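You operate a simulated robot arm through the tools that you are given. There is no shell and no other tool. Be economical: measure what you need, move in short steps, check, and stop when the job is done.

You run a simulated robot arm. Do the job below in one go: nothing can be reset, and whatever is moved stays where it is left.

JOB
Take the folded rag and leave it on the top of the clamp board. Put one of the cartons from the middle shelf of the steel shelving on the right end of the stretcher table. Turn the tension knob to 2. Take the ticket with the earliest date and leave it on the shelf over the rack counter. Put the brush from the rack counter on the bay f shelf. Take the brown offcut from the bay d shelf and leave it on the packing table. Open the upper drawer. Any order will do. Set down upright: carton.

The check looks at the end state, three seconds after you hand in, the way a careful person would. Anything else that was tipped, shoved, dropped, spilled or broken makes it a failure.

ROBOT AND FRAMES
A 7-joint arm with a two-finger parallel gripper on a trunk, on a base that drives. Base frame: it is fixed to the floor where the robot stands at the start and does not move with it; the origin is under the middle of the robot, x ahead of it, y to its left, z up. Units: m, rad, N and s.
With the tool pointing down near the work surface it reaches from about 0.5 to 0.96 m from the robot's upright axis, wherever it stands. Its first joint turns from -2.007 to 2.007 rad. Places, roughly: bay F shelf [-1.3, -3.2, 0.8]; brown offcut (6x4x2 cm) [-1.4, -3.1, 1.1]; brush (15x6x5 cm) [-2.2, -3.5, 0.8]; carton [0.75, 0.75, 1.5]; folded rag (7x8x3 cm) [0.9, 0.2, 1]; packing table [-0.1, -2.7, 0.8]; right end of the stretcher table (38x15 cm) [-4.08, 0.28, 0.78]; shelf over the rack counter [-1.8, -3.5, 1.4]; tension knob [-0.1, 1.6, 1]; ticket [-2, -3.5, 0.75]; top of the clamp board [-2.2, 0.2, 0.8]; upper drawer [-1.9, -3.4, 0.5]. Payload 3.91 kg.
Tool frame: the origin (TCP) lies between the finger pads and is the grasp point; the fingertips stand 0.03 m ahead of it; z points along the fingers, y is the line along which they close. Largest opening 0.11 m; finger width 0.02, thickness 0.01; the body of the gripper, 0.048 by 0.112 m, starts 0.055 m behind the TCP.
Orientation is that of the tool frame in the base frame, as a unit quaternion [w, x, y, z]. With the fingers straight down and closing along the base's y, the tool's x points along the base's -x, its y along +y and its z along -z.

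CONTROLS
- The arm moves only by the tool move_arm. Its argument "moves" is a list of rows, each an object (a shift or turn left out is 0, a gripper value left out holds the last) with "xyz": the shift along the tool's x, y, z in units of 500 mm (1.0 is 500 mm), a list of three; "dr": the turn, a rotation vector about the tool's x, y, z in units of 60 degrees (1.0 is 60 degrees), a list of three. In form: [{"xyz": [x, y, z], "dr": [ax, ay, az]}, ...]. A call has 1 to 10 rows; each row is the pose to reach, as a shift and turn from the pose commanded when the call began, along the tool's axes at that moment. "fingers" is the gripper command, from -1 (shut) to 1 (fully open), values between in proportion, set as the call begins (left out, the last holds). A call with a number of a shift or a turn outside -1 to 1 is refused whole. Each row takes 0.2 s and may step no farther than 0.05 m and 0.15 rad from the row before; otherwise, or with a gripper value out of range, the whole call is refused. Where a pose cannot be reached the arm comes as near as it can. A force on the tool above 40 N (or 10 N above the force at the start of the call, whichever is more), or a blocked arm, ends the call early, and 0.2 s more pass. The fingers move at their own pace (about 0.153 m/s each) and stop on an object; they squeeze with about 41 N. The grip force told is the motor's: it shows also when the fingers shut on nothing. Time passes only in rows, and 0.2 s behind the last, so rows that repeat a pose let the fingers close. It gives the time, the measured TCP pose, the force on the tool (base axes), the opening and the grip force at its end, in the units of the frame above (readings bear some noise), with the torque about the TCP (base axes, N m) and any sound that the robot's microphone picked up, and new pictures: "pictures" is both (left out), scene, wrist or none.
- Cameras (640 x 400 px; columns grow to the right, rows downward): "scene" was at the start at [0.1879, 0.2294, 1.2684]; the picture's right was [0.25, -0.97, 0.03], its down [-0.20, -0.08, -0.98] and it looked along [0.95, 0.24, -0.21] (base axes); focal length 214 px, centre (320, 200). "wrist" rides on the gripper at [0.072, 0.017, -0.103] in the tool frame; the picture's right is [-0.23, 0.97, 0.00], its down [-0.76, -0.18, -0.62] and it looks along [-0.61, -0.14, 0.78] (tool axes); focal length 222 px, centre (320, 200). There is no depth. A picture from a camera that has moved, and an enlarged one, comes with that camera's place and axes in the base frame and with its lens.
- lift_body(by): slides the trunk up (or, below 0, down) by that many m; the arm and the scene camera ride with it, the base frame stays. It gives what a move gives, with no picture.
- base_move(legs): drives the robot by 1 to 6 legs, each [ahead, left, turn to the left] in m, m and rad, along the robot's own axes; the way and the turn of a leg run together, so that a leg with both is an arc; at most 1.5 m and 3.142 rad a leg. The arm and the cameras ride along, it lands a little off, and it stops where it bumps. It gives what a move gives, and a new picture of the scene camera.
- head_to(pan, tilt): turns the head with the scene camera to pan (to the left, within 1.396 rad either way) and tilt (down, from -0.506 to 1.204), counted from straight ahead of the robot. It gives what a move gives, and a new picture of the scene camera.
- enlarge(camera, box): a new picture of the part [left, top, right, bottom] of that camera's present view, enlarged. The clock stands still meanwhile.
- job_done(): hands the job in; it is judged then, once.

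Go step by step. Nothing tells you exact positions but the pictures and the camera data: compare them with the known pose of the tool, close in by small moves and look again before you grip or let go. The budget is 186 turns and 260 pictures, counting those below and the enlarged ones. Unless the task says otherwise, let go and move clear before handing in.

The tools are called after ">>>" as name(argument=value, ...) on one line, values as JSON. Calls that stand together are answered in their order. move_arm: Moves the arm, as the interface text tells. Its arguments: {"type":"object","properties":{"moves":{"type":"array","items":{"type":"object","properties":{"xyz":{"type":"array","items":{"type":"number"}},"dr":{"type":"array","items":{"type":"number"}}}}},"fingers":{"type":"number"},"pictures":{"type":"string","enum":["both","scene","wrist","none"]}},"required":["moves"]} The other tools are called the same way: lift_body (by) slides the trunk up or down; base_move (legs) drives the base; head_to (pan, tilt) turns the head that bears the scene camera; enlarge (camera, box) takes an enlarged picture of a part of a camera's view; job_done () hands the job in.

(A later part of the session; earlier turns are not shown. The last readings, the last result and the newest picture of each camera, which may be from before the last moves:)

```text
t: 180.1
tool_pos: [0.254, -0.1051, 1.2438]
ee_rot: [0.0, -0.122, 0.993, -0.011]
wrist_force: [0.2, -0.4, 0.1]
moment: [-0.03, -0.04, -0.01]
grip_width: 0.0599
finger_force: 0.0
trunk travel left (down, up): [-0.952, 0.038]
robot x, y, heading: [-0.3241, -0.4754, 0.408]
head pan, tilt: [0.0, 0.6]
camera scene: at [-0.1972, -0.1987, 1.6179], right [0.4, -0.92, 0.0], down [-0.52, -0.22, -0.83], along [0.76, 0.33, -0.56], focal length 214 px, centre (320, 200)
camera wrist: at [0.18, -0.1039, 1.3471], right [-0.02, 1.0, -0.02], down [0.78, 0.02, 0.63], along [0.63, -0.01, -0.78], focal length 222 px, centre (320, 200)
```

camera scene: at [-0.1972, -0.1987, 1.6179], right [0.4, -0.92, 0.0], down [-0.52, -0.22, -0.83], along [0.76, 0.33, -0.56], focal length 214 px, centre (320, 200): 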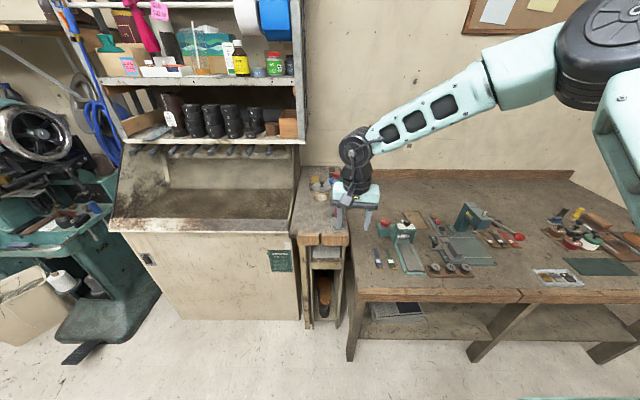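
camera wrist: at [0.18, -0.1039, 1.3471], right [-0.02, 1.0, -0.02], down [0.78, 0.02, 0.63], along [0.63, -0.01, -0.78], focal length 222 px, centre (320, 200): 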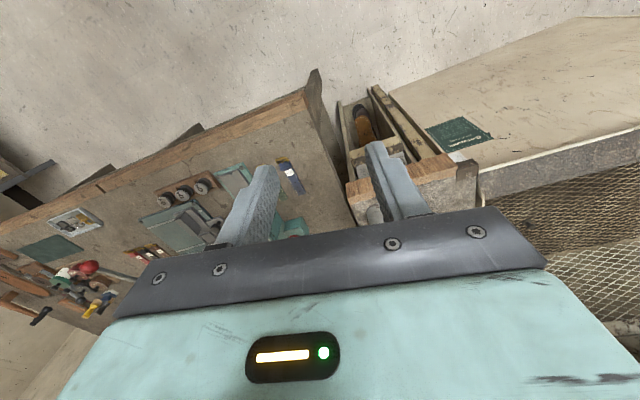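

Good posture now. I raise slightly and drive to the bench so the gripper hovers near the rag.

>>> move_arm(moves=[{"xyz": [0, 0, -0.08]}, {"xyz": [0, 0, -0.16]}], pictures="none")

>>> base_move(legs=[[0.45, 0.03, 0]])

>>> head_to(pan=-0.05, tilt=0.75)

>>> enlarge(camera="scene", box=[260, 100, 420, 220])

```text
t: 180.7
tool_pos: [0.2506, -0.1034, 1.324]
ee_rot: [0.002, -0.121, 0.993, -0.01]
wrist_force: [-0.2, 0.6, -0.8]
moment: [-0.01, -0.02, 0.0]
grip_width: 0.0598
finger_force: 0.1
trunk travel left (down, up): [-0.952, 0.038]
robot x, y, heading: [-0.3248, -0.4846, 0.405]
head pan, tilt: [0.0, 0.6]
```

```text
t: 183.5
tool_pos: [0.6564, 0.1003, 1.3221]
ee_rot: [0.002, -0.12, 0.993, -0.01]
wrist_force: [-0.3, 0.3, 0.2]
moment: [0.01, 0.02, 0.02]
grip_width: 0.0601
finger_force: 0.1
trunk travel left (down, up): [-0.952, 0.038]
robot x, y, heading: [0.0794, -0.2715, 0.404]
head pan, tilt: [0.0, 0.6]
stopped in leg 1: the robot was blocked; the commanded pose is now the measured one
camera scene: at [0.2073, 0.0066, 1.6179], right [0.39, -0.92, 0.0], down [-0.52, -0.22, -0.83], along [0.76, 0.32, -0.56], focal length 214 px, centre (320, 200)
```

scene: 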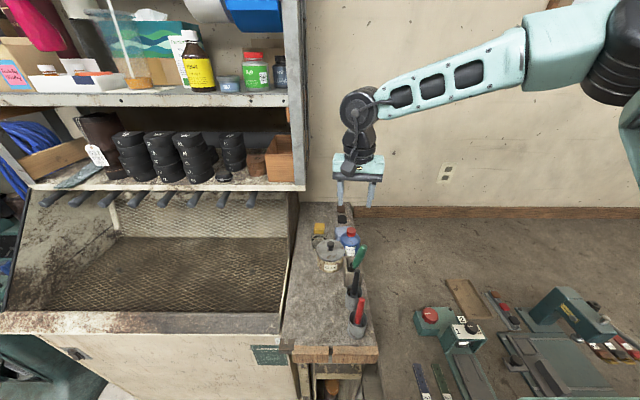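

```text
t: 184.2
tool_pos: [0.6556, 0.1004, 1.3231]
ee_rot: [0.002, -0.121, 0.993, -0.01]
wrist_force: [-0.5, 0.0, 0.6]
moment: [-0.01, -0.01, -0.01]
grip_width: 0.0599
finger_force: 0.0
trunk travel left (down, up): [-0.952, 0.038]
robot x, y, heading: [0.0801, -0.2726, 0.404]
head pan, tilt: [-0.051, 0.75]
camera scene: at [0.2039, 0.0007, 1.605], right [0.35, -0.94, 0.0], down [-0.64, -0.24, -0.73], along [0.69, 0.25, -0.68], focal length 214 px, centre (320, 200)
```

scene: 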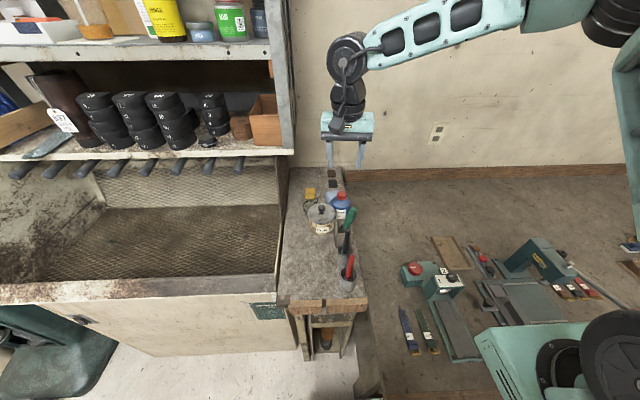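

```text
3.33 times, centred on (340, 160) of scene
camera zoom: at [0.2039, 0.0007, 1.605], right [0.35, -0.94, 0.0], down [-0.64, -0.24, -0.73], along [0.69, 0.25, -0.68], focal length 715 px, centre (253, 333)
```

zoom: 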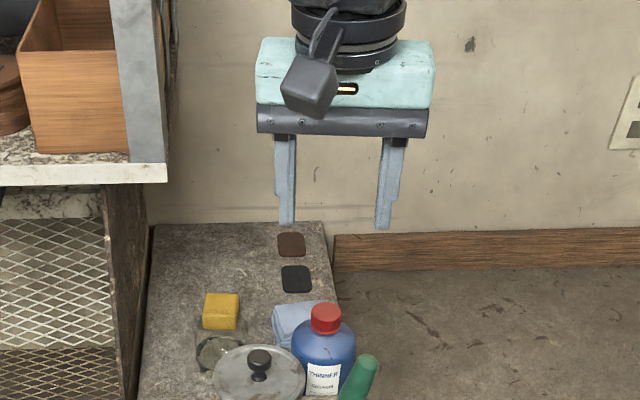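

Bumped the lower table on the right, so I'll stand further left instead. First I swing the tool right and align its yaw with the room, then shift the base.

>>> base_move(legs=[[-0.06, 0, 0]])

>>> move_arm(moves=[{"xyz": [0, -0.09, 0], "dr": [0, 0, -0.07]}, {"xyz": [0, -0.18, 0], "dr": [0, 0, -0.14]}, {"xyz": [0, -0.27, 0], "dr": [0, 0, -0.14]}, {"xyz": [0, -0.36, 0], "dr": [0, 0, -0.14]}, {"xyz": [0, -0.45, 0], "dr": [0, 0, -0.14]}, {"xyz": [0, -0.54, 0], "dr": [0, 0, -0.14]}, {"xyz": [0, -0.6, 0], "dr": [0, 0, -0.14]}], pictures="none")

>>> base_move(legs=[[0, 0.38, 0]])

```text
t: 185.2
tool_pos: [0.6, 0.0773, 1.3224]
ee_rot: [0.001, -0.122, 0.993, -0.011]
wrist_force: [0.0, -0.1, -0.4]
moment: [-0.02, 0.04, 0.0]
grip_width: 0.06
finger_force: 0.0
trunk travel left (down, up): [-0.952, 0.038]
robot x, y, heading: [0.0221, -0.3002, 0.401]
head pan, tilt: [-0.051, 0.75]
camera scene: at [0.1481, -0.0232, 1.6049], right [0.35, -0.94, 0.0], down [-0.64, -0.24, -0.73], along [0.69, 0.25, -0.68], focal length 214 px, centre (320, 200)
```

scene: 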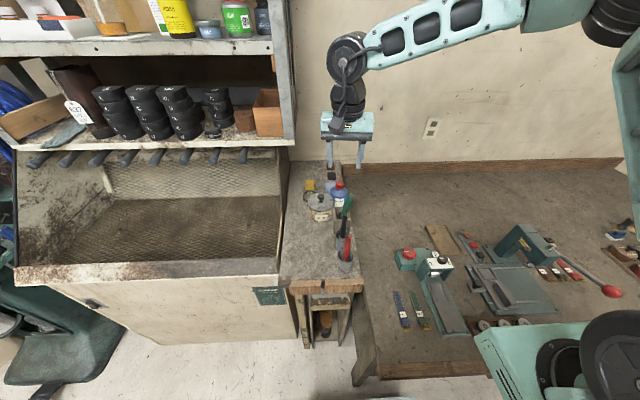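

```text
t: 186.8
tool_pos: [0.6701, -0.2151, 1.3277]
ee_rot: [0.001, -0.194, 0.981, -0.011]
wrist_force: [0.3, 0.7, 0.5]
moment: [-0.02, -0.02, -0.02]
grip_width: 0.0601
finger_force: 0.0
trunk travel left (down, up): [-0.952, 0.038]
robot x, y, heading: [0.0186, -0.2991, 0.405]
head pan, tilt: [-0.051, 0.75]
```

```text
t: 189.2
tool_pos: [0.5234, 0.1276, 1.3274]
ee_rot: [0.001, -0.192, 0.981, -0.011]
wrist_force: [0.0, -0.3, 0.0]
moment: [0.03, -0.03, -0.02]
grip_width: 0.0599
finger_force: 0.1
trunk travel left (down, up): [-0.952, 0.038]
robot x, y, heading: [-0.1269, 0.0487, 0.398]
head pan, tilt: [-0.051, 0.75]
camera scene: at [0.0018, 0.3213, 1.605], right [0.34, -0.94, 0.0], down [-0.64, -0.23, -0.73], along [0.69, 0.25, -0.68], focal length 214 px, centre (320, 200)
```

scene: 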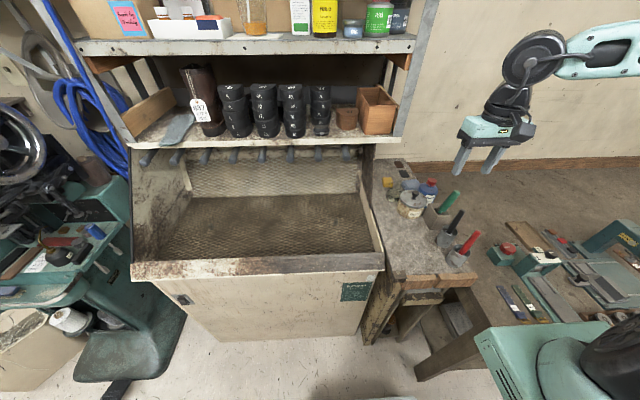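

>>> base_move(legs=[[0.15, 0, 0]])

>>> move_arm(moves=[{"xyz": [-0.05, -0.07, 0]}, {"xyz": [-0.13, -0.11, 0]}, {"xyz": [-0.2, -0.15, 0]}], pictures="both")

>>> enlarge(camera="wrist", box=[200, 0, 440, 150])

```text
t: 190.5
tool_pos: [0.6623, 0.186, 1.3269]
ee_rot: [0.002, -0.191, 0.982, -0.01]
wrist_force: [-0.5, -0.6, -0.9]
moment: [0.03, 0.01, -0.02]
grip_width: 0.06
finger_force: 0.1
trunk travel left (down, up): [-0.952, 0.038]
robot x, y, heading: [0.0155, 0.1068, 0.402]
head pan, tilt: [-0.051, 0.75]
camera scene: at [0.1405, 0.3797, 1.605], right [0.34, -0.94, 0.0], down [-0.64, -0.23, -0.73], along [0.69, 0.25, -0.68], focal length 214 px, centre (320, 200)
```

scene: 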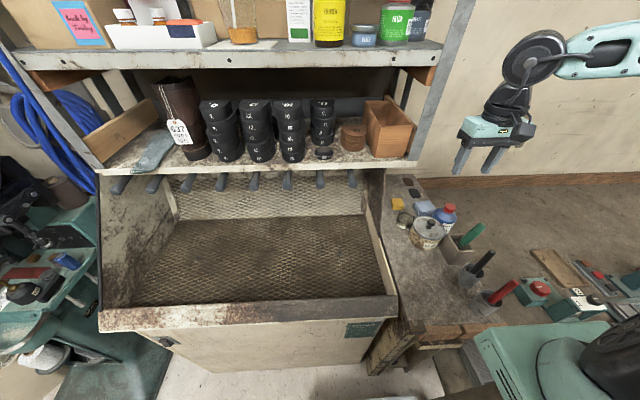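

```text
t: 191.3
tool_pos: [0.7815, 0.1535, 1.3285]
ee_rot: [0.0, -0.191, 0.982, -0.01]
wrist_force: [-0.5, -0.5, 1.2]
moment: [0.02, -0.02, 0.03]
grip_width: 0.0597
finger_force: 0.0
trunk travel left (down, up): [-0.952, 0.038]
robot x, y, heading: [0.015, 0.1071, 0.396]
head pan, tilt: [-0.051, 0.75]
camera scene: at [0.1405, 0.3797, 1.605], right [0.34, -0.94, 0.0], down [-0.64, -0.23, -0.73], along [0.69, 0.25, -0.68], focal length 214 px, centre (320, 200)
camera wrist: at [0.7086, 0.144, 1.4315], right [-0.15, 0.99, -0.02], down [0.77, 0.13, 0.62], along [0.62, 0.08, -0.78], focal length 222 px, centre (320, 200)
```

scene: 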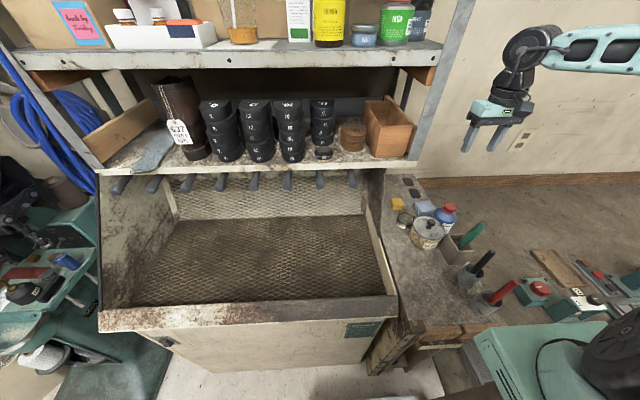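
wrist: 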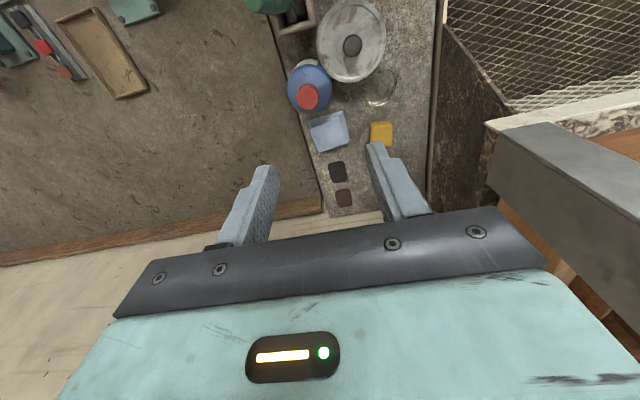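

```text
2.67 times, centred on (320, 75) of wrist
camera zoom: at [0.7086, 0.144, 1.4315], right [-0.15, 0.99, -0.02], down [0.77, 0.13, 0.62], along [0.62, 0.08, -0.78], focal length 592 px, centre (320, 533)
```

zoom: 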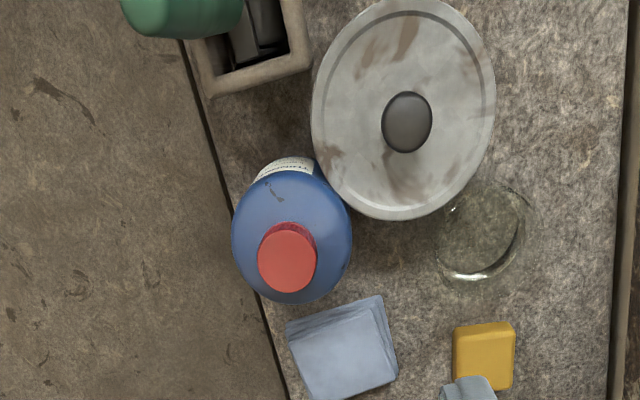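

I see the rag clearly from above at (0.886, 0.18). The wrist camera would hit the thinner bottle in this orientation, so I rotate the tool counter-clockwise by about 190° to put the camera on the far side.

>>> move_arm(moves=[{"dr": [0, 0, -0.14]}, {"dr": [0, 0, -0.28]}, {"dr": [0, 0, -0.42]}, {"dr": [0, 0, -0.56]}, {"dr": [0, 0, -0.7]}, {"dr": [0, 0, -0.84]}, {"dr": [0, 0, -0.98]}], pictures="none")

>>> move_arm(moves=[{"dr": [0, 0, -0.14]}, {"dr": [0, 0, -0.28]}, {"dr": [0, 0, -0.42]}, {"dr": [0, 0, -0.56]}, {"dr": [0, 0, -0.7]}, {"dr": [0, 0, -0.84]}, {"dr": [0, 0, -0.98]}], pictures="scene")

```text
t: 192.9
tool_pos: [0.6523, 0.1493, 1.2963]
ee_rot: [-0.005, -0.607, 0.794, -0.02]
wrist_force: [-1.4, 0.4, -0.1]
moment: [-0.02, -0.01, -0.03]
grip_width: 0.06
finger_force: 0.0
out of reach, approached as far as the arm can: row 4, 5, 6, 7
trunk travel left (down, up): [-0.952, 0.038]
robot x, y, heading: [0.0136, 0.103, 0.399]
head pan, tilt: [-0.051, 0.75]
```

```text
t: 194.5
tool_pos: [0.4352, 0.2497, 1.3118]
ee_rot: [0.017, 0.918, -0.397, 0.015]
wrist_force: [0.6, -0.4, 0.0]
moment: [0.04, -0.01, 0.01]
grip_width: 0.0601
finger_force: 0.2
out of reach, approached as far as the arm can: row 1, 2, 3, 4, 5, 6, 7
trunk travel left (down, up): [-0.952, 0.038]
robot x, y, heading: [0.015, 0.108, 0.401]
head pan, tilt: [-0.051, 0.75]
camera scene: at [0.1411, 0.3792, 1.605], right [0.34, -0.94, 0.0], down [-0.64, -0.23, -0.73], along [0.69, 0.25, -0.68], focal length 214 px, centre (320, 200)
```

scene: 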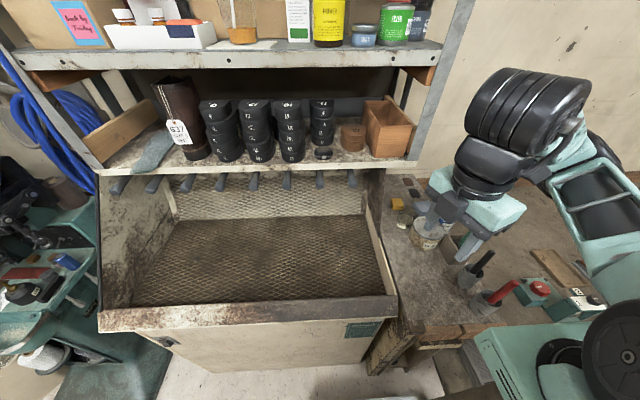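

That rotation hits a joint limit. Instead I'll keep the camera on my side but tilt the tool 20° so that it clears the bottle. First I rotate back.

>>> move_arm(moves=[{"dr": [0, 0, 0.14]}, {"dr": [0, 0, 0.28]}, {"dr": [0, 0, 0.42]}, {"dr": [0, 0, 0.56]}, {"dr": [0, 0, 0.7]}, {"dr": [0, 0, 0.84]}, {"dr": [0, 0, 0.98]}], pictures="none")

>>> move_arm(moves=[{"dr": [0, 0, 0.14]}, {"dr": [0, 0, 0.28]}, {"dr": [0, 0, 0.42]}, {"dr": [0, 0, 0.56]}, {"dr": [0, 0, 0.7]}], pictures="scene")

```text
t: 196.1
tool_pos: [0.4357, 0.2518, 1.3103]
ee_rot: [-0.006, -0.606, 0.795, -0.019]
wrist_force: [-0.4, 0.8, 0.2]
moment: [0.0, 0.0, 0.0]
grip_width: 0.0601
finger_force: 0.0
trunk travel left (down, up): [-0.952, 0.038]
robot x, y, heading: [0.015, 0.1068, 0.399]
head pan, tilt: [-0.051, 0.75]
```

```text
t: 197.3
tool_pos: [0.4364, 0.252, 1.31]
ee_rot: [0.002, -0.282, 0.959, -0.02]
wrist_force: [1.1, -0.3, 0.3]
moment: [0.04, 0.03, 0.02]
grip_width: 0.0602
finger_force: 0.1
trunk travel left (down, up): [-0.952, 0.038]
robot x, y, heading: [0.0144, 0.112, 0.392]
head pan, tilt: [-0.051, 0.75]
camera scene: at [0.1409, 0.3798, 1.6049], right [0.34, -0.94, 0.0], down [-0.64, -0.23, -0.73], along [0.69, 0.25, -0.68], focal length 214 px, centre (320, 200)
```

scene: 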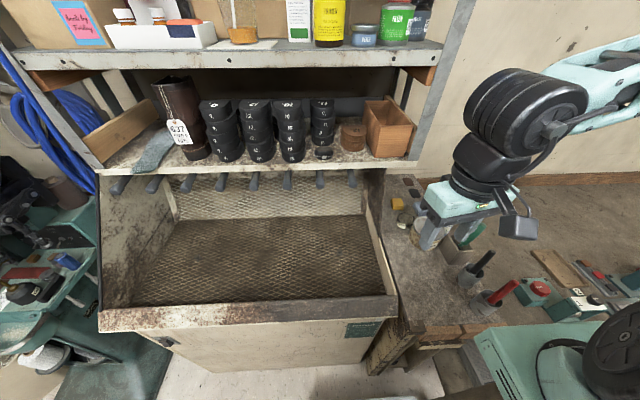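

>>> move_arm(moves=[{"xyz": [-0.018, -0.09, 0]}, {"xyz": [-0.036, -0.18, 0]}, {"xyz": [-0.054, -0.27, 0]}, {"xyz": [-0.072, -0.36, 0]}, {"xyz": [-0.09, -0.45, 0]}, {"xyz": [-0.108, -0.54, 0]}], fingers=1, pictures="none")

>>> move_arm(moves=[{"xyz": [-0.09, 0, 0], "dr": [0, 0.05, 0]}, {"xyz": [-0.18, -0.01, 0], "dr": [0, 0.1, 0]}, {"xyz": [-0.27, -0.02, 0], "dr": [0, 0.15, 0]}, {"xyz": [-0.36, -0.03, 0], "dr": [0, 0.2, 0]}, {"xyz": [-0.45, -0.04, 0], "dr": [0, 0.25, 0]}, {"xyz": [-0.53, -0.05, 0], "dr": [0, 0.3, 0]}, {"xyz": [-0.598, -0.06, 0.05], "dr": [0, 0.33, 0]}], pictures="both")

```text
t: 198.7
tool_pos: [0.6295, 0.0548, 1.3227]
ee_rot: [0.001, -0.282, 0.959, -0.021]
wrist_force: [0.7, 0.9, -1.3]
moment: [-0.01, 0.0, -0.01]
grip_width: 0.1102
finger_force: 0.1
trunk travel left (down, up): [-0.952, 0.038]
robot x, y, heading: [0.0142, 0.1078, 0.4]
head pan, tilt: [-0.051, 0.75]
```

```text
t: 200.3
tool_pos: [0.8659, 0.1931, 1.2896]
ee_rot: [-0.163, -0.275, 0.945, -0.069]
wrist_force: [0.4, -0.1, 1.3]
moment: [0.0, -0.02, 0.01]
grip_width: 0.1098
finger_force: 0.1
out of reach, approached as far as the arm can: row 7
trunk travel left (down, up): [-0.952, 0.038]
robot x, y, heading: [0.0141, 0.1066, 0.396]
head pan, tilt: [-0.051, 0.75]
camera scene: at [0.1411, 0.3796, 1.605], right [0.34, -0.94, 0.0], down [-0.64, -0.23, -0.73], along [0.69, 0.25, -0.68], focal length 214 px, centre (320, 200)
camera wrist: at [0.8284, 0.1948, 1.4125], right [-0.35, 0.93, -0.12], down [0.87, 0.37, 0.33], along [0.35, 0.01, -0.94], focal length 222 px, centre (320, 200)
```

scene: 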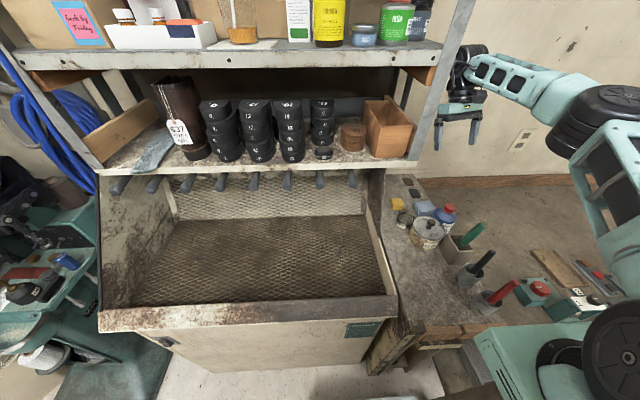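
wrist: 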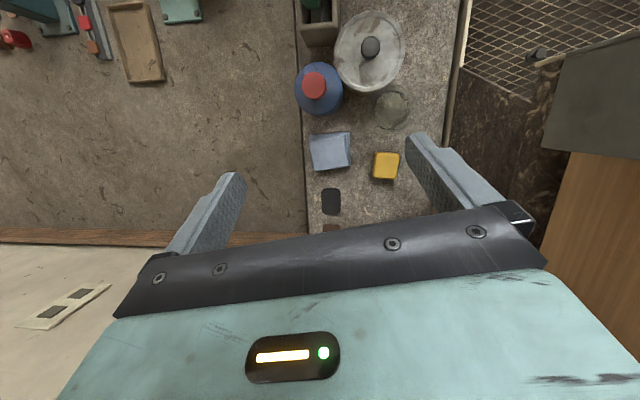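

Rag confirmed at (0.888, 0.184). I descend to just above it.

>>> move_arm(moves=[{"xyz": [-0.04, -0.004, 0.084]}, {"xyz": [-0.08, -0.008, 0.168]}, {"xyz": [-0.12, -0.012, 0.252]}, {"xyz": [-0.16, -0.016, 0.336]}, {"xyz": [-0.197, -0.019, 0.419]}], pictures="both")

```text
t: 201.5
tool_pos: [0.8675, 0.1646, 1.1226]
ee_rot: [-0.163, -0.275, 0.945, -0.068]
wrist_force: [0.2, -0.9, 0.5]
moment: [0.0, 0.01, -0.06]
grip_width: 0.1099
finger_force: 0.1
out of reach, approached as far as the arm can: row 2, 3, 4, 5
trunk travel left (down, up): [-0.952, 0.038]
robot x, y, heading: [0.0163, 0.1048, 0.396]
head pan, tilt: [-0.051, 0.75]
camera scene: at [0.1413, 0.3795, 1.605], right [0.34, -0.94, 0.0], down [-0.64, -0.23, -0.73], along [0.69, 0.25, -0.68], focal length 214 px, centre (320, 200)
camera wrist: at [0.8294, 0.1663, 1.2437], right [-0.35, 0.93, -0.12], down [0.87, 0.37, 0.33], along [0.35, 0.01, -0.94], focal length 222 px, centre (320, 200)
```

scene: 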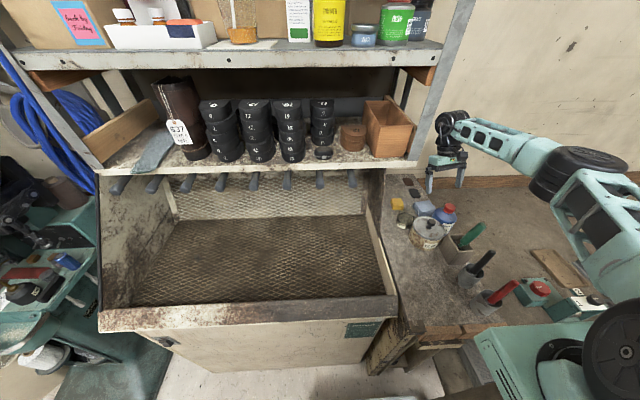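
wrist: 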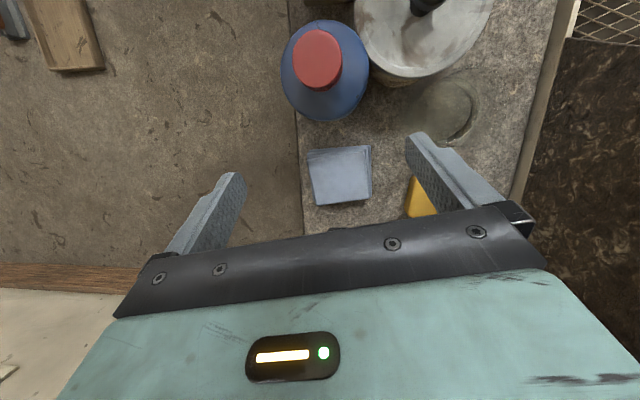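

>>> lift_body(by=-0.06)

>>> move_arm(moves=[{"xyz": [-0.064, 0.012, -0.023]}], pictures="wrist")

```text
t: 202.5
tool_pos: [0.8669, 0.166, 1.0629]
ee_rot: [-0.164, -0.276, 0.945, -0.068]
wrist_force: [0.8, 0.0, -0.2]
moment: [0.04, -0.03, 0.01]
grip_width: 0.11
finger_force: 0.1
trunk travel left (down, up): [-0.892, 0.098]
robot x, y, heading: [0.0171, 0.1057, 0.394]
head pan, tilt: [-0.051, 0.75]
```

```text
t: 202.9
tool_pos: [0.8662, 0.1663, 1.0616]
ee_rot: [-0.164, -0.277, 0.944, -0.069]
wrist_force: [0.5, 0.0, -0.2]
moment: [0.02, 0.02, -0.03]
grip_width: 0.11
finger_force: 0.1
out of reach, approached as far as the arm can: row 1
trunk travel left (down, up): [-0.892, 0.098]
robot x, y, heading: [0.014, 0.1075, 0.397]
head pan, tilt: [-0.051, 0.75]
camera wrist: at [0.829, 0.1671, 1.1843], right [-0.35, 0.93, -0.12], down [0.87, 0.37, 0.33], along [0.35, 0.01, -0.94], focal length 222 px, centre (320, 200)
```

wrist: 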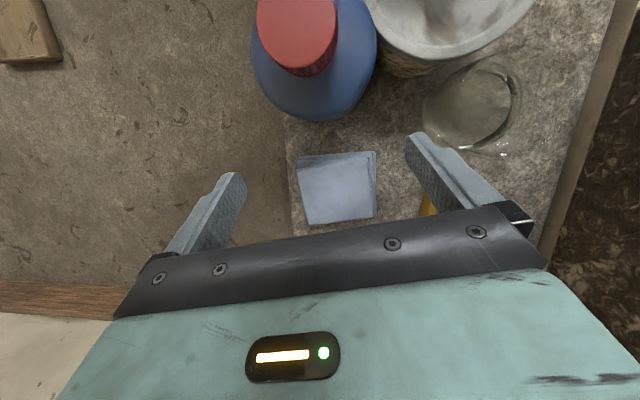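

>>> base_move(legs=[[0.035, 0.012, 0]])

>>> move_arm(moves=[{"xyz": [0, 0, 0]}], pictures="wrist")

```text
t: 203.8
tool_pos: [0.895, 0.189, 1.062]
ee_rot: [-0.164, -0.275, 0.945, -0.069]
wrist_force: [0.4, 0.3, 0.3]
moment: [0.03, 0.0, 0.03]
grip_width: 0.1101
finger_force: 0.1
trunk travel left (down, up): [-0.892, 0.098]
robot x, y, heading: [0.038, 0.1322, 0.401]
head pan, tilt: [-0.051, 0.75]
camera scene: at [0.169, 0.4045, 1.545], right [0.34, -0.94, 0.0], down [-0.64, -0.23, -0.73], along [0.69, 0.25, -0.68], focal length 214 px, centre (320, 200)
```

scene: 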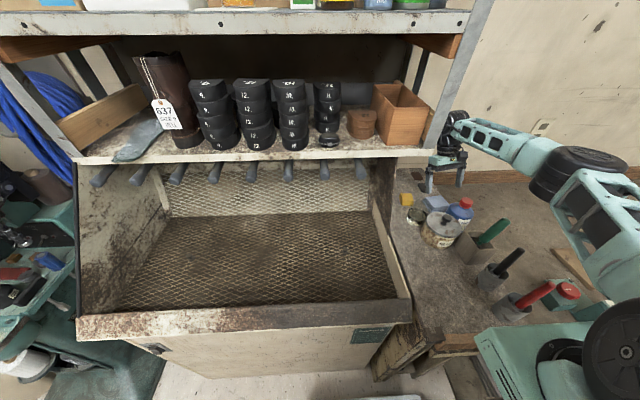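

```text
t: 204.2
tool_pos: [0.8956, 0.1897, 1.0625]
ee_rot: [-0.164, -0.275, 0.945, -0.07]
wrist_force: [0.4, 1.8, 0.5]
moment: [0.01, 0.0, 0.01]
grip_width: 0.11
finger_force: 0.0
trunk travel left (down, up): [-0.892, 0.098]
robot x, y, heading: [0.0466, 0.1316, 0.395]
head pan, tilt: [-0.051, 0.75]
camera wrist: at [0.8572, 0.1913, 1.1843], right [-0.35, 0.93, -0.12], down [0.87, 0.37, 0.33], along [0.35, 0.01, -0.94], focal length 222 px, centre (320, 200)
```

wrist: 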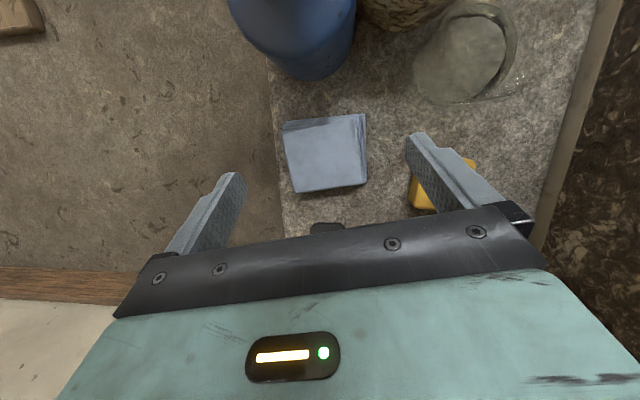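

>>> move_arm(moves=[{"xyz": [-0.02, 0.002, 0.05]}, {"xyz": [-0.04, 0.004, 0.1]}, {"xyz": [-0.05, 0.005, 0.13]}], pictures="wrist")

```text
t: 205.0
tool_pos: [0.8945, 0.1901, 1.0338]
ee_rot: [-0.162, -0.272, 0.946, -0.069]
wrist_force: [-0.1, -0.1, -0.6]
moment: [-0.01, -0.03, 0.0]
grip_width: 0.1098
finger_force: 0.1
out of reach, approached as far as the arm can: row 1, 2, 3
trunk travel left (down, up): [-0.892, 0.098]
robot x, y, heading: [0.0413, 0.1309, 0.395]
head pan, tilt: [-0.051, 0.75]
camera wrist: at [0.8568, 0.1907, 1.1556], right [-0.34, 0.93, -0.12], down [0.87, 0.36, 0.33], along [0.35, 0.01, -0.94], focal length 222 px, centre (320, 200)
```

wrist: 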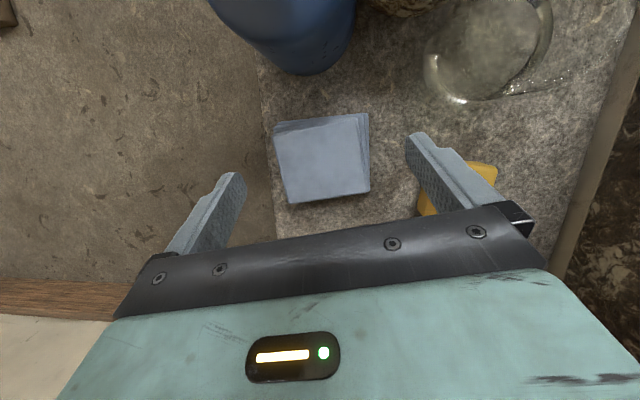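

>>> lift_body(by=-0.045)

>>> move_arm(moves=[{"xyz": [0, 0, 0]}], pictures="wrist")

```text
t: 205.9
tool_pos: [0.8952, 0.1886, 0.9898]
ee_rot: [-0.163, -0.273, 0.946, -0.069]
wrist_force: [0.7, -0.6, 0.3]
moment: [-0.02, -0.01, 0.02]
grip_width: 0.1098
finger_force: 0.0
trunk travel left (down, up): [-0.847, 0.143]
robot x, y, heading: [0.0428, 0.13, 0.393]
head pan, tilt: [-0.051, 0.75]
```

```text
t: 206.3
tool_pos: [0.896, 0.1892, 0.9885]
ee_rot: [-0.163, -0.272, 0.946, -0.069]
wrist_force: [-0.3, -1.1, -0.3]
moment: [-0.02, 0.04, -0.05]
grip_width: 0.1099
finger_force: 0.0
trunk travel left (down, up): [-0.847, 0.143]
robot x, y, heading: [0.045, 0.1306, 0.396]
head pan, tilt: [-0.051, 0.75]
camera wrist: at [0.8567, 0.1906, 1.1108], right [-0.34, 0.93, -0.12], down [0.87, 0.36, 0.33], along [0.35, 0.01, -0.94], focal length 222 px, centre (320, 200)
```

wrist: 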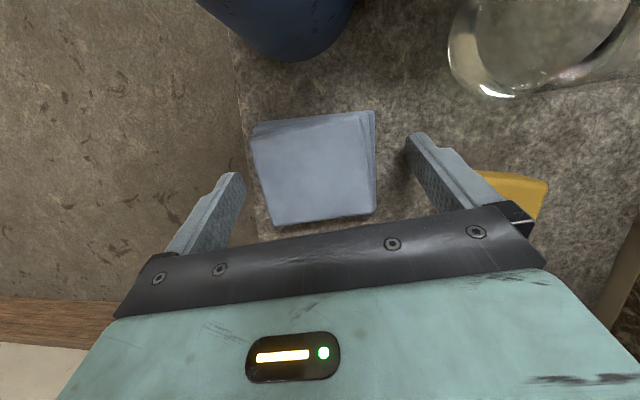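

>>> lift_body(by=-0.012)

>>> move_arm(moves=[{"xyz": [-0.01, -0.01, 0]}], pictures="wrist")

```text
t: 206.9
tool_pos: [0.8946, 0.1892, 0.983]
ee_rot: [-0.163, -0.274, 0.945, -0.068]
wrist_force: [-7.7, -4.5, 12.3]
moment: [0.41, 0.66, 0.52]
grip_width: 0.1097
finger_force: 0.0
trunk travel left (down, up): [-0.836, 0.154]
robot x, y, heading: [0.0415, 0.131, 0.398]
head pan, tilt: [-0.051, 0.75]
stopped: the force on the tool passed its limit at 44 N (the readings are from after the stop); the commanded pose is now the measured one
```

```text
t: 207.3
tool_pos: [0.8947, 0.1896, 0.9836]
ee_rot: [-0.161, -0.274, 0.946, -0.068]
wrist_force: [-10.0, -5.6, 15.7]
moment: [0.56, 0.83, 0.74]
grip_width: 0.1101
finger_force: 0.2
out of reach, approached as far as the arm can: row 1
trunk travel left (down, up): [-0.836, 0.154]
robot x, y, heading: [0.0405, 0.131, 0.397]
head pan, tilt: [-0.051, 0.75]
camera wrist: at [0.8565, 0.1901, 1.1055], right [-0.34, 0.93, -0.12], down [0.87, 0.36, 0.33], along [0.35, 0.01, -0.94], focal length 222 px, centre (320, 200)
```

wrist: 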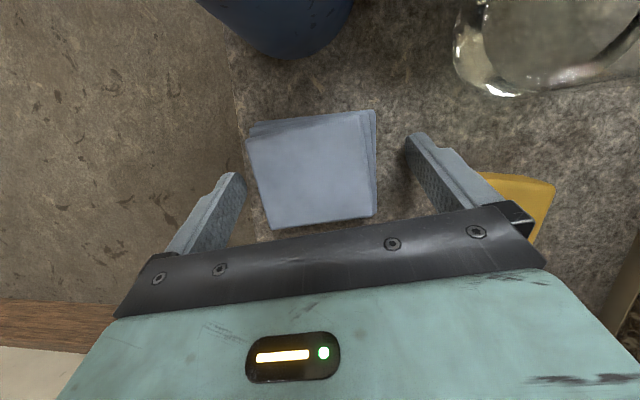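

Fingertips touch the bench; I lift 3 mm and close on the rag.

>>> lift_body(by=0.004)

>>> move_arm(moves=[{"xyz": [0, 0, 0]}, {"xyz": [0, 0, 0]}, {"xyz": [0, 0, 0]}], fingers=-1, pictures="wrist")

```text
t: 207.8
tool_pos: [0.8969, 0.1908, 0.9853]
ee_rot: [-0.161, -0.274, 0.946, -0.068]
wrist_force: [-0.3, 0.8, -0.1]
moment: [0.02, -0.02, -0.03]
grip_width: 0.11
finger_force: 0.0
trunk travel left (down, up): [-0.84, 0.15]
robot x, y, heading: [0.0446, 0.1315, 0.401]
head pan, tilt: [-0.051, 0.75]
```

```text
t: 208.6
tool_pos: [0.8954, 0.1893, 0.9871]
ee_rot: [-0.161, -0.274, 0.946, -0.068]
wrist_force: [0.0, 0.5, -0.3]
moment: [0.01, -0.02, 0.04]
grip_width: 0.081
finger_force: 41.3
trunk travel left (down, up): [-0.84, 0.15]
robot x, y, heading: [0.0384, 0.1337, 0.398]
head pan, tilt: [-0.051, 0.75]
camera wrist: at [0.8575, 0.1907, 1.108], right [-0.34, 0.93, -0.12], down [0.87, 0.36, 0.33], along [0.35, 0.01, -0.94], focal length 222 px, centre (320, 200)
```

wrist: 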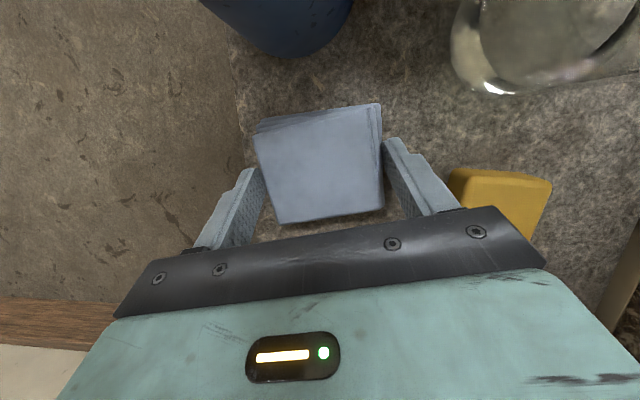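

Gripped at 8.1 cm. I lift with the trunk and pull the base back.

>>> lift_body(by=0.15)

>>> move_arm(moves=[{"xyz": [0, 0, -0.08]}, {"xyz": [0.02, 0, -0.16]}, {"xyz": [0.04, 0, -0.22]}], pictures="wrist")

```text
t: 210.3
tool_pos: [0.8963, 0.1896, 1.1349]
ee_rot: [-0.162, -0.274, 0.946, -0.067]
wrist_force: [-0.7, 0.1, -0.5]
moment: [0.02, 0.01, 0.04]
grip_width: 0.0799
finger_force: 41.1
trunk travel left (down, up): [-0.99, 0.0]
robot x, y, heading: [0.0397, 0.136, 0.398]
head pan, tilt: [-0.051, 0.75]
```

```text
t: 211.1
tool_pos: [0.902, 0.1748, 1.2452]
ee_rot: [-0.162, -0.26, 0.95, -0.065]
wrist_force: [0.5, 0.4, 0.3]
moment: [0.04, 0.0, 0.01]
grip_width: 0.0794
finger_force: 40.7
out of reach, approached as far as the arm can: row 1, 2, 3
trunk travel left (down, up): [-0.99, 0.0]
robot x, y, heading: [0.0449, 0.1359, 0.397]
head pan, tilt: [-0.051, 0.75]
camera wrist: at [0.8629, 0.1764, 1.3672], right [-0.32, 0.94, -0.12], down [0.88, 0.34, 0.33], along [0.35, 0.0, -0.94], focal length 222 px, centre (320, 200)
```

wrist: 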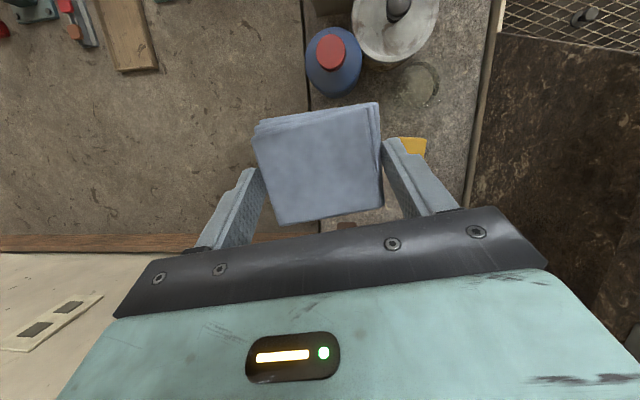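

Rag is clear. I back away, turn around and drive to the island with the clamp board.

>>> base_move(legs=[[-0.55, 0, 0], [0, 0, 3.13], [0.85, -0.95, 0]])

>>> head_to(pan=0.0, tilt=0.7)

```text
t: 227.6
tool_pos: [-2.4682, 0.4115, 1.2454]
ee_rot: [-0.064, 0.95, 0.258, 0.161]
wrist_force: [0.2, -0.2, -1.3]
moment: [0.0, -0.01, 0.04]
grip_width: 0.0785
finger_force: 40.9
trunk travel left (down, up): [-0.99, 0.0]
robot x, y, heading: [-1.6086, 0.4462, -2.749]
head pan, tilt: [-0.051, 0.75]
camera scene: at [-1.7418, 0.1776, 1.6424], right [-0.33, 0.94, 0.0], down [0.64, 0.23, -0.73], along [-0.69, -0.24, -0.68], focal length 214 px, centre (320, 200)
```

scene: 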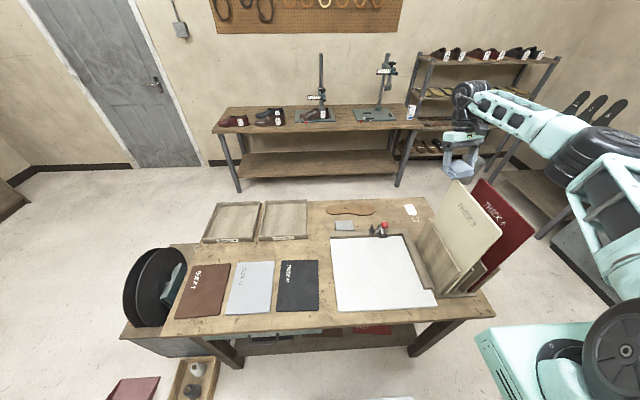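

```text
t: 228.2
tool_pos: [-2.4686, 0.412, 1.2448]
ee_rot: [-0.065, 0.951, 0.257, 0.162]
wrist_force: [0.5, 0.1, -0.2]
moment: [0.01, 0.02, -0.01]
grip_width: 0.0784
finger_force: 41.1
trunk travel left (down, up): [-0.99, 0.0]
robot x, y, heading: [-1.6098, 0.4493, -2.746]
head pan, tilt: [0.0, 0.7]
camera scene: at [-1.7423, 0.173, 1.6466], right [-0.38, 0.92, 0.0], down [0.6, 0.25, -0.76], along [-0.71, -0.29, -0.64], focal length 214 px, centre (320, 200)
```

scene: 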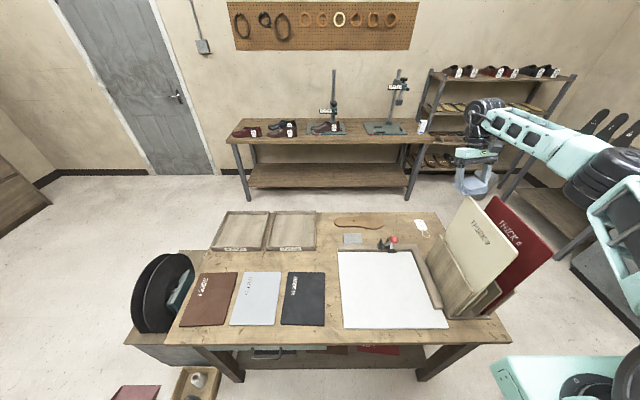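

The clamp board's white surface is centred near (-2.24, 0.25). I bring the rag over it and level the tool.

>>> move_arm(moves=[{"xyz": [0.038, 0.086, 0.01], "dr": [0, -0.055, 0]}, {"xyz": [0.075, 0.172, 0.02], "dr": [0, -0.11, 0]}, {"xyz": [0.113, 0.258, 0.03], "dr": [0, -0.165, 0]}, {"xyz": [0.15, 0.344, 0.04], "dr": [0, -0.22, 0]}, {"xyz": [0.188, 0.43, 0.05], "dr": [0, -0.275, 0]}, {"xyz": [0.226, 0.516, 0.06], "dr": [0, -0.33, 0]}], pictures="none")

>>> lift_body(by=-0.3)

>>> head_to(pan=0.0, tilt=0.6)

>>> move_arm(moves=[{"xyz": [0, 0, 0]}], pictures="wrist")

```text
t: 229.7
tool_pos: [-2.2371, 0.2516, 1.2481]
ee_rot: [-0.02, 0.964, 0.264, -0.005]
wrist_force: [0.1, 0.2, -1.3]
moment: [0.01, -0.03, -0.02]
grip_width: 0.0788
finger_force: 41.5
trunk travel left (down, up): [-0.99, 0.0]
robot x, y, heading: [-1.6115, 0.448, -2.75]
head pan, tilt: [0.0, 0.7]
```

```text
t: 232.7
tool_pos: [-2.2369, 0.2501, 0.9482]
ee_rot: [-0.02, 0.964, 0.265, -0.004]
wrist_force: [0.1, -0.1, -0.8]
moment: [0.03, 0.0, 0.0]
grip_width: 0.0788
finger_force: 41.3
trunk travel left (down, up): [-0.69, 0.3]
robot x, y, heading: [-1.6068, 0.4486, -2.747]
head pan, tilt: [0.0, 0.7]
```

```text
t: 233.3
tool_pos: [-2.2369, 0.2494, 0.948]
ee_rot: [-0.02, 0.964, 0.265, -0.005]
wrist_force: [0.4, 0.2, -0.2]
moment: [0.0, 0.02, 0.0]
grip_width: 0.0787
finger_force: 40.2
trunk travel left (down, up): [-0.69, 0.3]
robot x, y, heading: [-1.6093, 0.4469, -2.749]
head pan, tilt: [0.0, 0.6]
camera scene: at [-1.7454, 0.1716, 1.3552], right [-0.38, 0.92, 0.0], down [0.52, 0.22, -0.82], along [-0.76, -0.31, -0.57], focal length 214 px, centre (320, 200)
```

scene: 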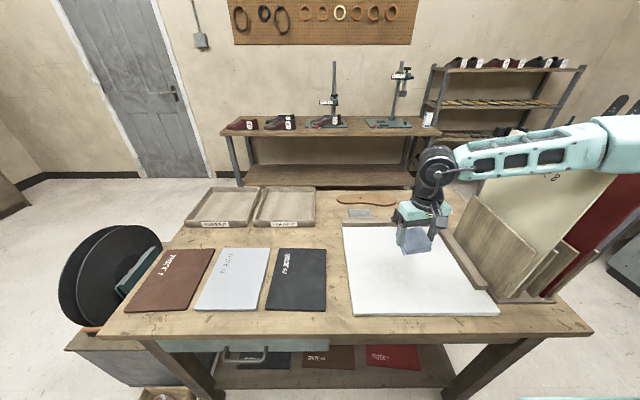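

```text
t: 233.7
tool_pos: [-2.2372, 0.2493, 0.9479]
ee_rot: [-0.02, 0.964, 0.265, -0.005]
wrist_force: [0.3, 0.3, -0.5]
moment: [-0.01, 0.02, -0.01]
grip_width: 0.0786
finger_force: 40.4
trunk travel left (down, up): [-0.69, 0.3]
robot x, y, heading: [-1.6088, 0.4459, -2.753]
head pan, tilt: [0.0, 0.6]
camera wrist: at [-2.1632, 0.2689, 1.0507], right [0.3, -0.95, -0.04], down [-0.73, -0.26, 0.63], along [-0.61, -0.16, -0.78], focal length 222 px, centre (320, 200)
```

wrist: 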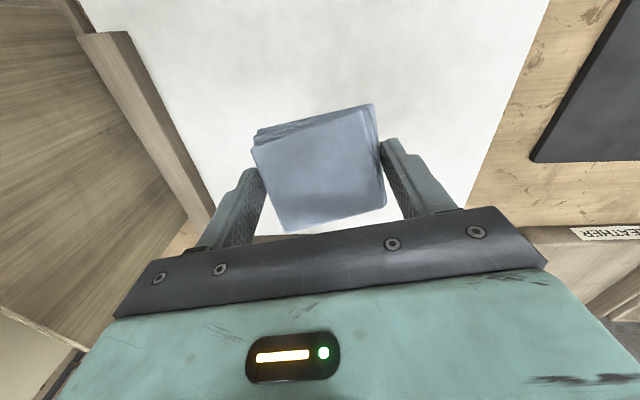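

>>> move_arm(moves=[{"xyz": [0.04, 0, 0.06]}, {"xyz": [0.06, 0, 0.13]}, {"xyz": [0.06, 0, 0.17]}, {"xyz": [0.06, 0, 0.19]}], pictures="none")

>>> move_arm(moves=[{"xyz": [0, 0, 0.01]}, {"xyz": [0, 0, 0.02]}, {"xyz": [0, 0, 0.03]}, {"xyz": [0, 0, 0.04]}, {"xyz": [0, 0, 0.05]}], pictures="scene")

```text
t: 234.7
tool_pos: [-2.2143, 0.265, 0.8689]
ee_rot: [-0.025, 0.964, 0.266, -0.021]
wrist_force: [0.1, 1.0, 2.7]
moment: [-0.01, -0.17, 0.01]
grip_width: 0.0787
finger_force: 40.7
trunk travel left (down, up): [-0.69, 0.3]
robot x, y, heading: [-1.6049, 0.4476, -2.754]
head pan, tilt: [0.0, 0.6]
```

```text
t: 235.2
tool_pos: [-2.2223, 0.2657, 0.8562]
ee_rot: [-0.021, 0.964, 0.264, -0.023]
wrist_force: [-8.2, -5.3, 23.7]
moment: [-0.67, -0.81, -0.37]
grip_width: 0.0797
finger_force: 40.9
trunk travel left (down, up): [-0.69, 0.3]
robot x, y, heading: [-1.6091, 0.4501, -2.75]
head pan, tilt: [0.0, 0.6]
stopped in row 2: the force on the tool passed its limit at 41 N (the readings are from after the stop); the commanded pose is now the measured one
camera scene: at [-1.7444, 0.1718, 1.3513], right [-0.38, 0.92, 0.0], down [0.52, 0.22, -0.83], along [-0.76, -0.31, -0.56], focal length 214 px, centre (320, 200)
```

scene: 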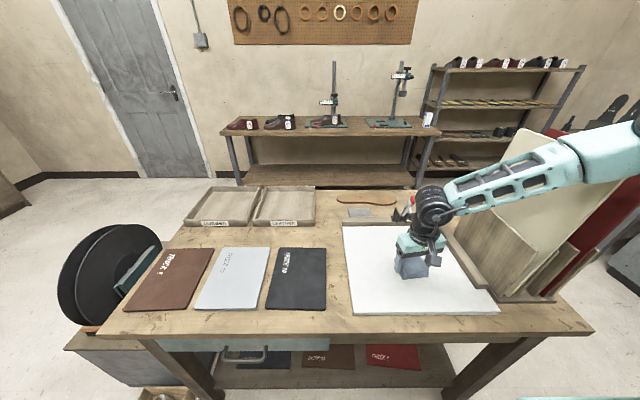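

Contact. I release gently and rise.

>>> move_arm(moves=[{"xyz": [0, 0, -0.008]}, {"xyz": [0, 0, -0.008]}], fingers=0.72, pictures="none")

>>> move_arm(moves=[{"xyz": [0, 0, -0.08]}, {"xyz": [0, 0, -0.16]}, {"xyz": [0, 0, -0.25]}, {"xyz": [0, 0, -0.34]}], pictures="both")

```text
t: 235.8
tool_pos: [-2.2192, 0.2651, 0.8616]
ee_rot: [-0.022, 0.964, 0.265, -0.018]
wrist_force: [-0.1, 0.1, 0.1]
moment: [0.02, 0.0, 0.0]
grip_width: 0.0944
finger_force: 0.2
trunk travel left (down, up): [-0.69, 0.3]
robot x, y, heading: [-1.6072, 0.4463, -2.75]
head pan, tilt: [0.0, 0.6]
```

```text
t: 236.8
tool_pos: [-2.2142, 0.2612, 1.0327]
ee_rot: [-0.021, 0.964, 0.265, -0.019]
wrist_force: [-0.5, 0.1, 0.0]
moment: [0.01, -0.02, 0.0]
grip_width: 0.0945
finger_force: 0.1
trunk travel left (down, up): [-0.69, 0.3]
robot x, y, heading: [-1.6063, 0.4445, -2.752]
head pan, tilt: [0.0, 0.6]
camera scene: at [-1.7455, 0.1716, 1.3551], right [-0.38, 0.92, 0.0], down [0.52, 0.22, -0.82], along [-0.76, -0.31, -0.57], focal length 214 px, centre (320, 200)
camera wrist: at [-2.1376, 0.2815, 1.1324], right [0.3, -0.95, -0.04], down [-0.72, -0.26, 0.65], along [-0.63, -0.16, -0.76], focal length 222 px, centre (320, 200)
```

scene: 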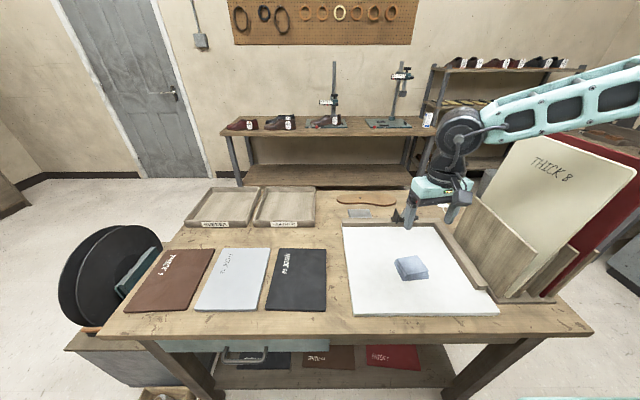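
wrist: 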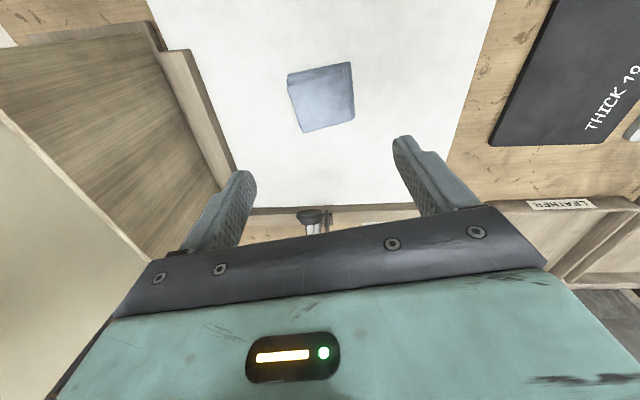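

The rag lies on the clamp board. Now I raise the trunk and drive toward the bay rack.

>>> lift_body(by=0.2)

>>> base_move(legs=[[-0.35, 0, 0], [0, 0, 1.58], [1.45, 0, 0]])

>>> head_to(pan=-0.5, tilt=0.3)

```text
t: 238.9
tool_pos: [-2.213, 0.2624, 1.2312]
ee_rot: [-0.021, 0.964, 0.265, -0.019]
wrist_force: [-0.2, 0.1, 0.7]
moment: [-0.02, -0.01, -0.01]
grip_width: 0.0947
finger_force: 0.0
trunk travel left (down, up): [-0.89, 0.1]
robot x, y, heading: [-1.6086, 0.4485, -2.753]
head pan, tilt: [0.0, 0.6]
```

```text
t: 251.9
tool_pos: [-0.4701, -1.3415, 1.231]
ee_rot: [-0.002, 0.476, 0.879, -0.029]
wrist_force: [0.0, 1.1, -0.1]
moment: [-0.01, -0.03, 0.03]
grip_width: 0.0948
finger_force: 0.0
trunk travel left (down, up): [-0.89, 0.1]
robot x, y, heading: [-0.682, -0.7442, -1.133]
head pan, tilt: [0.0, 0.6]
camera scene: at [-0.4022, -0.8671, 1.5553], right [-0.91, -0.42, 0.0], down [-0.24, 0.51, -0.83], along [0.35, -0.75, -0.56], focal length 214 px, centre (320, 200)
```

scene: 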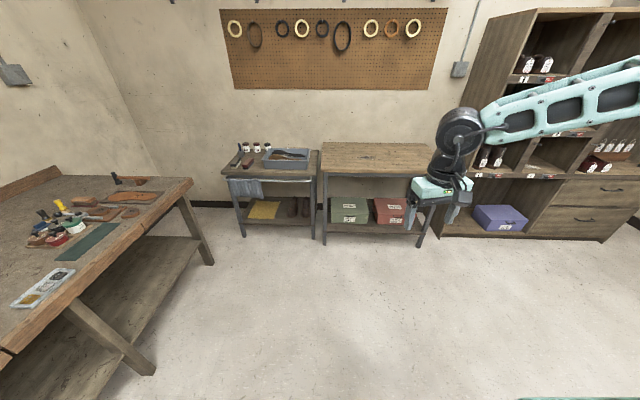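

```text
t: 252.8
tool_pos: [-0.4701, -1.3429, 1.2311]
ee_rot: [-0.002, 0.475, 0.88, -0.029]
wrist_force: [-0.1, -0.3, 0.4]
moment: [0.01, -0.01, -0.01]
grip_width: 0.0945
finger_force: 0.0
trunk travel left (down, up): [-0.89, 0.1]
robot x, y, heading: [-0.684, -0.7474, -1.133]
head pan, tilt: [-0.499, 0.3]
camera scene: at [-0.4453, -0.8802, 1.5827], right [-1.0, 0.06, 0.0], down [0.02, 0.3, -0.96], along [-0.06, -0.95, -0.3], focal length 214 px, centre (320, 200)
```

scene: 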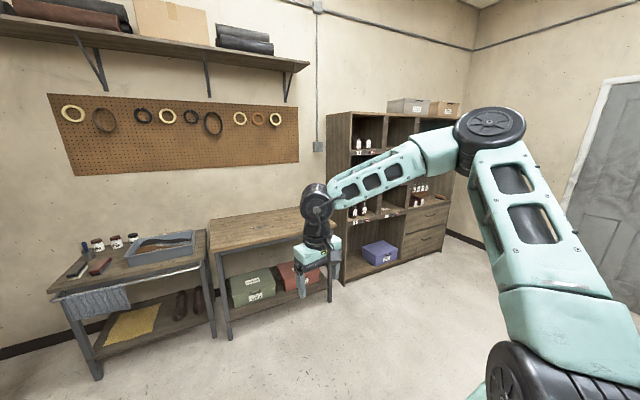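

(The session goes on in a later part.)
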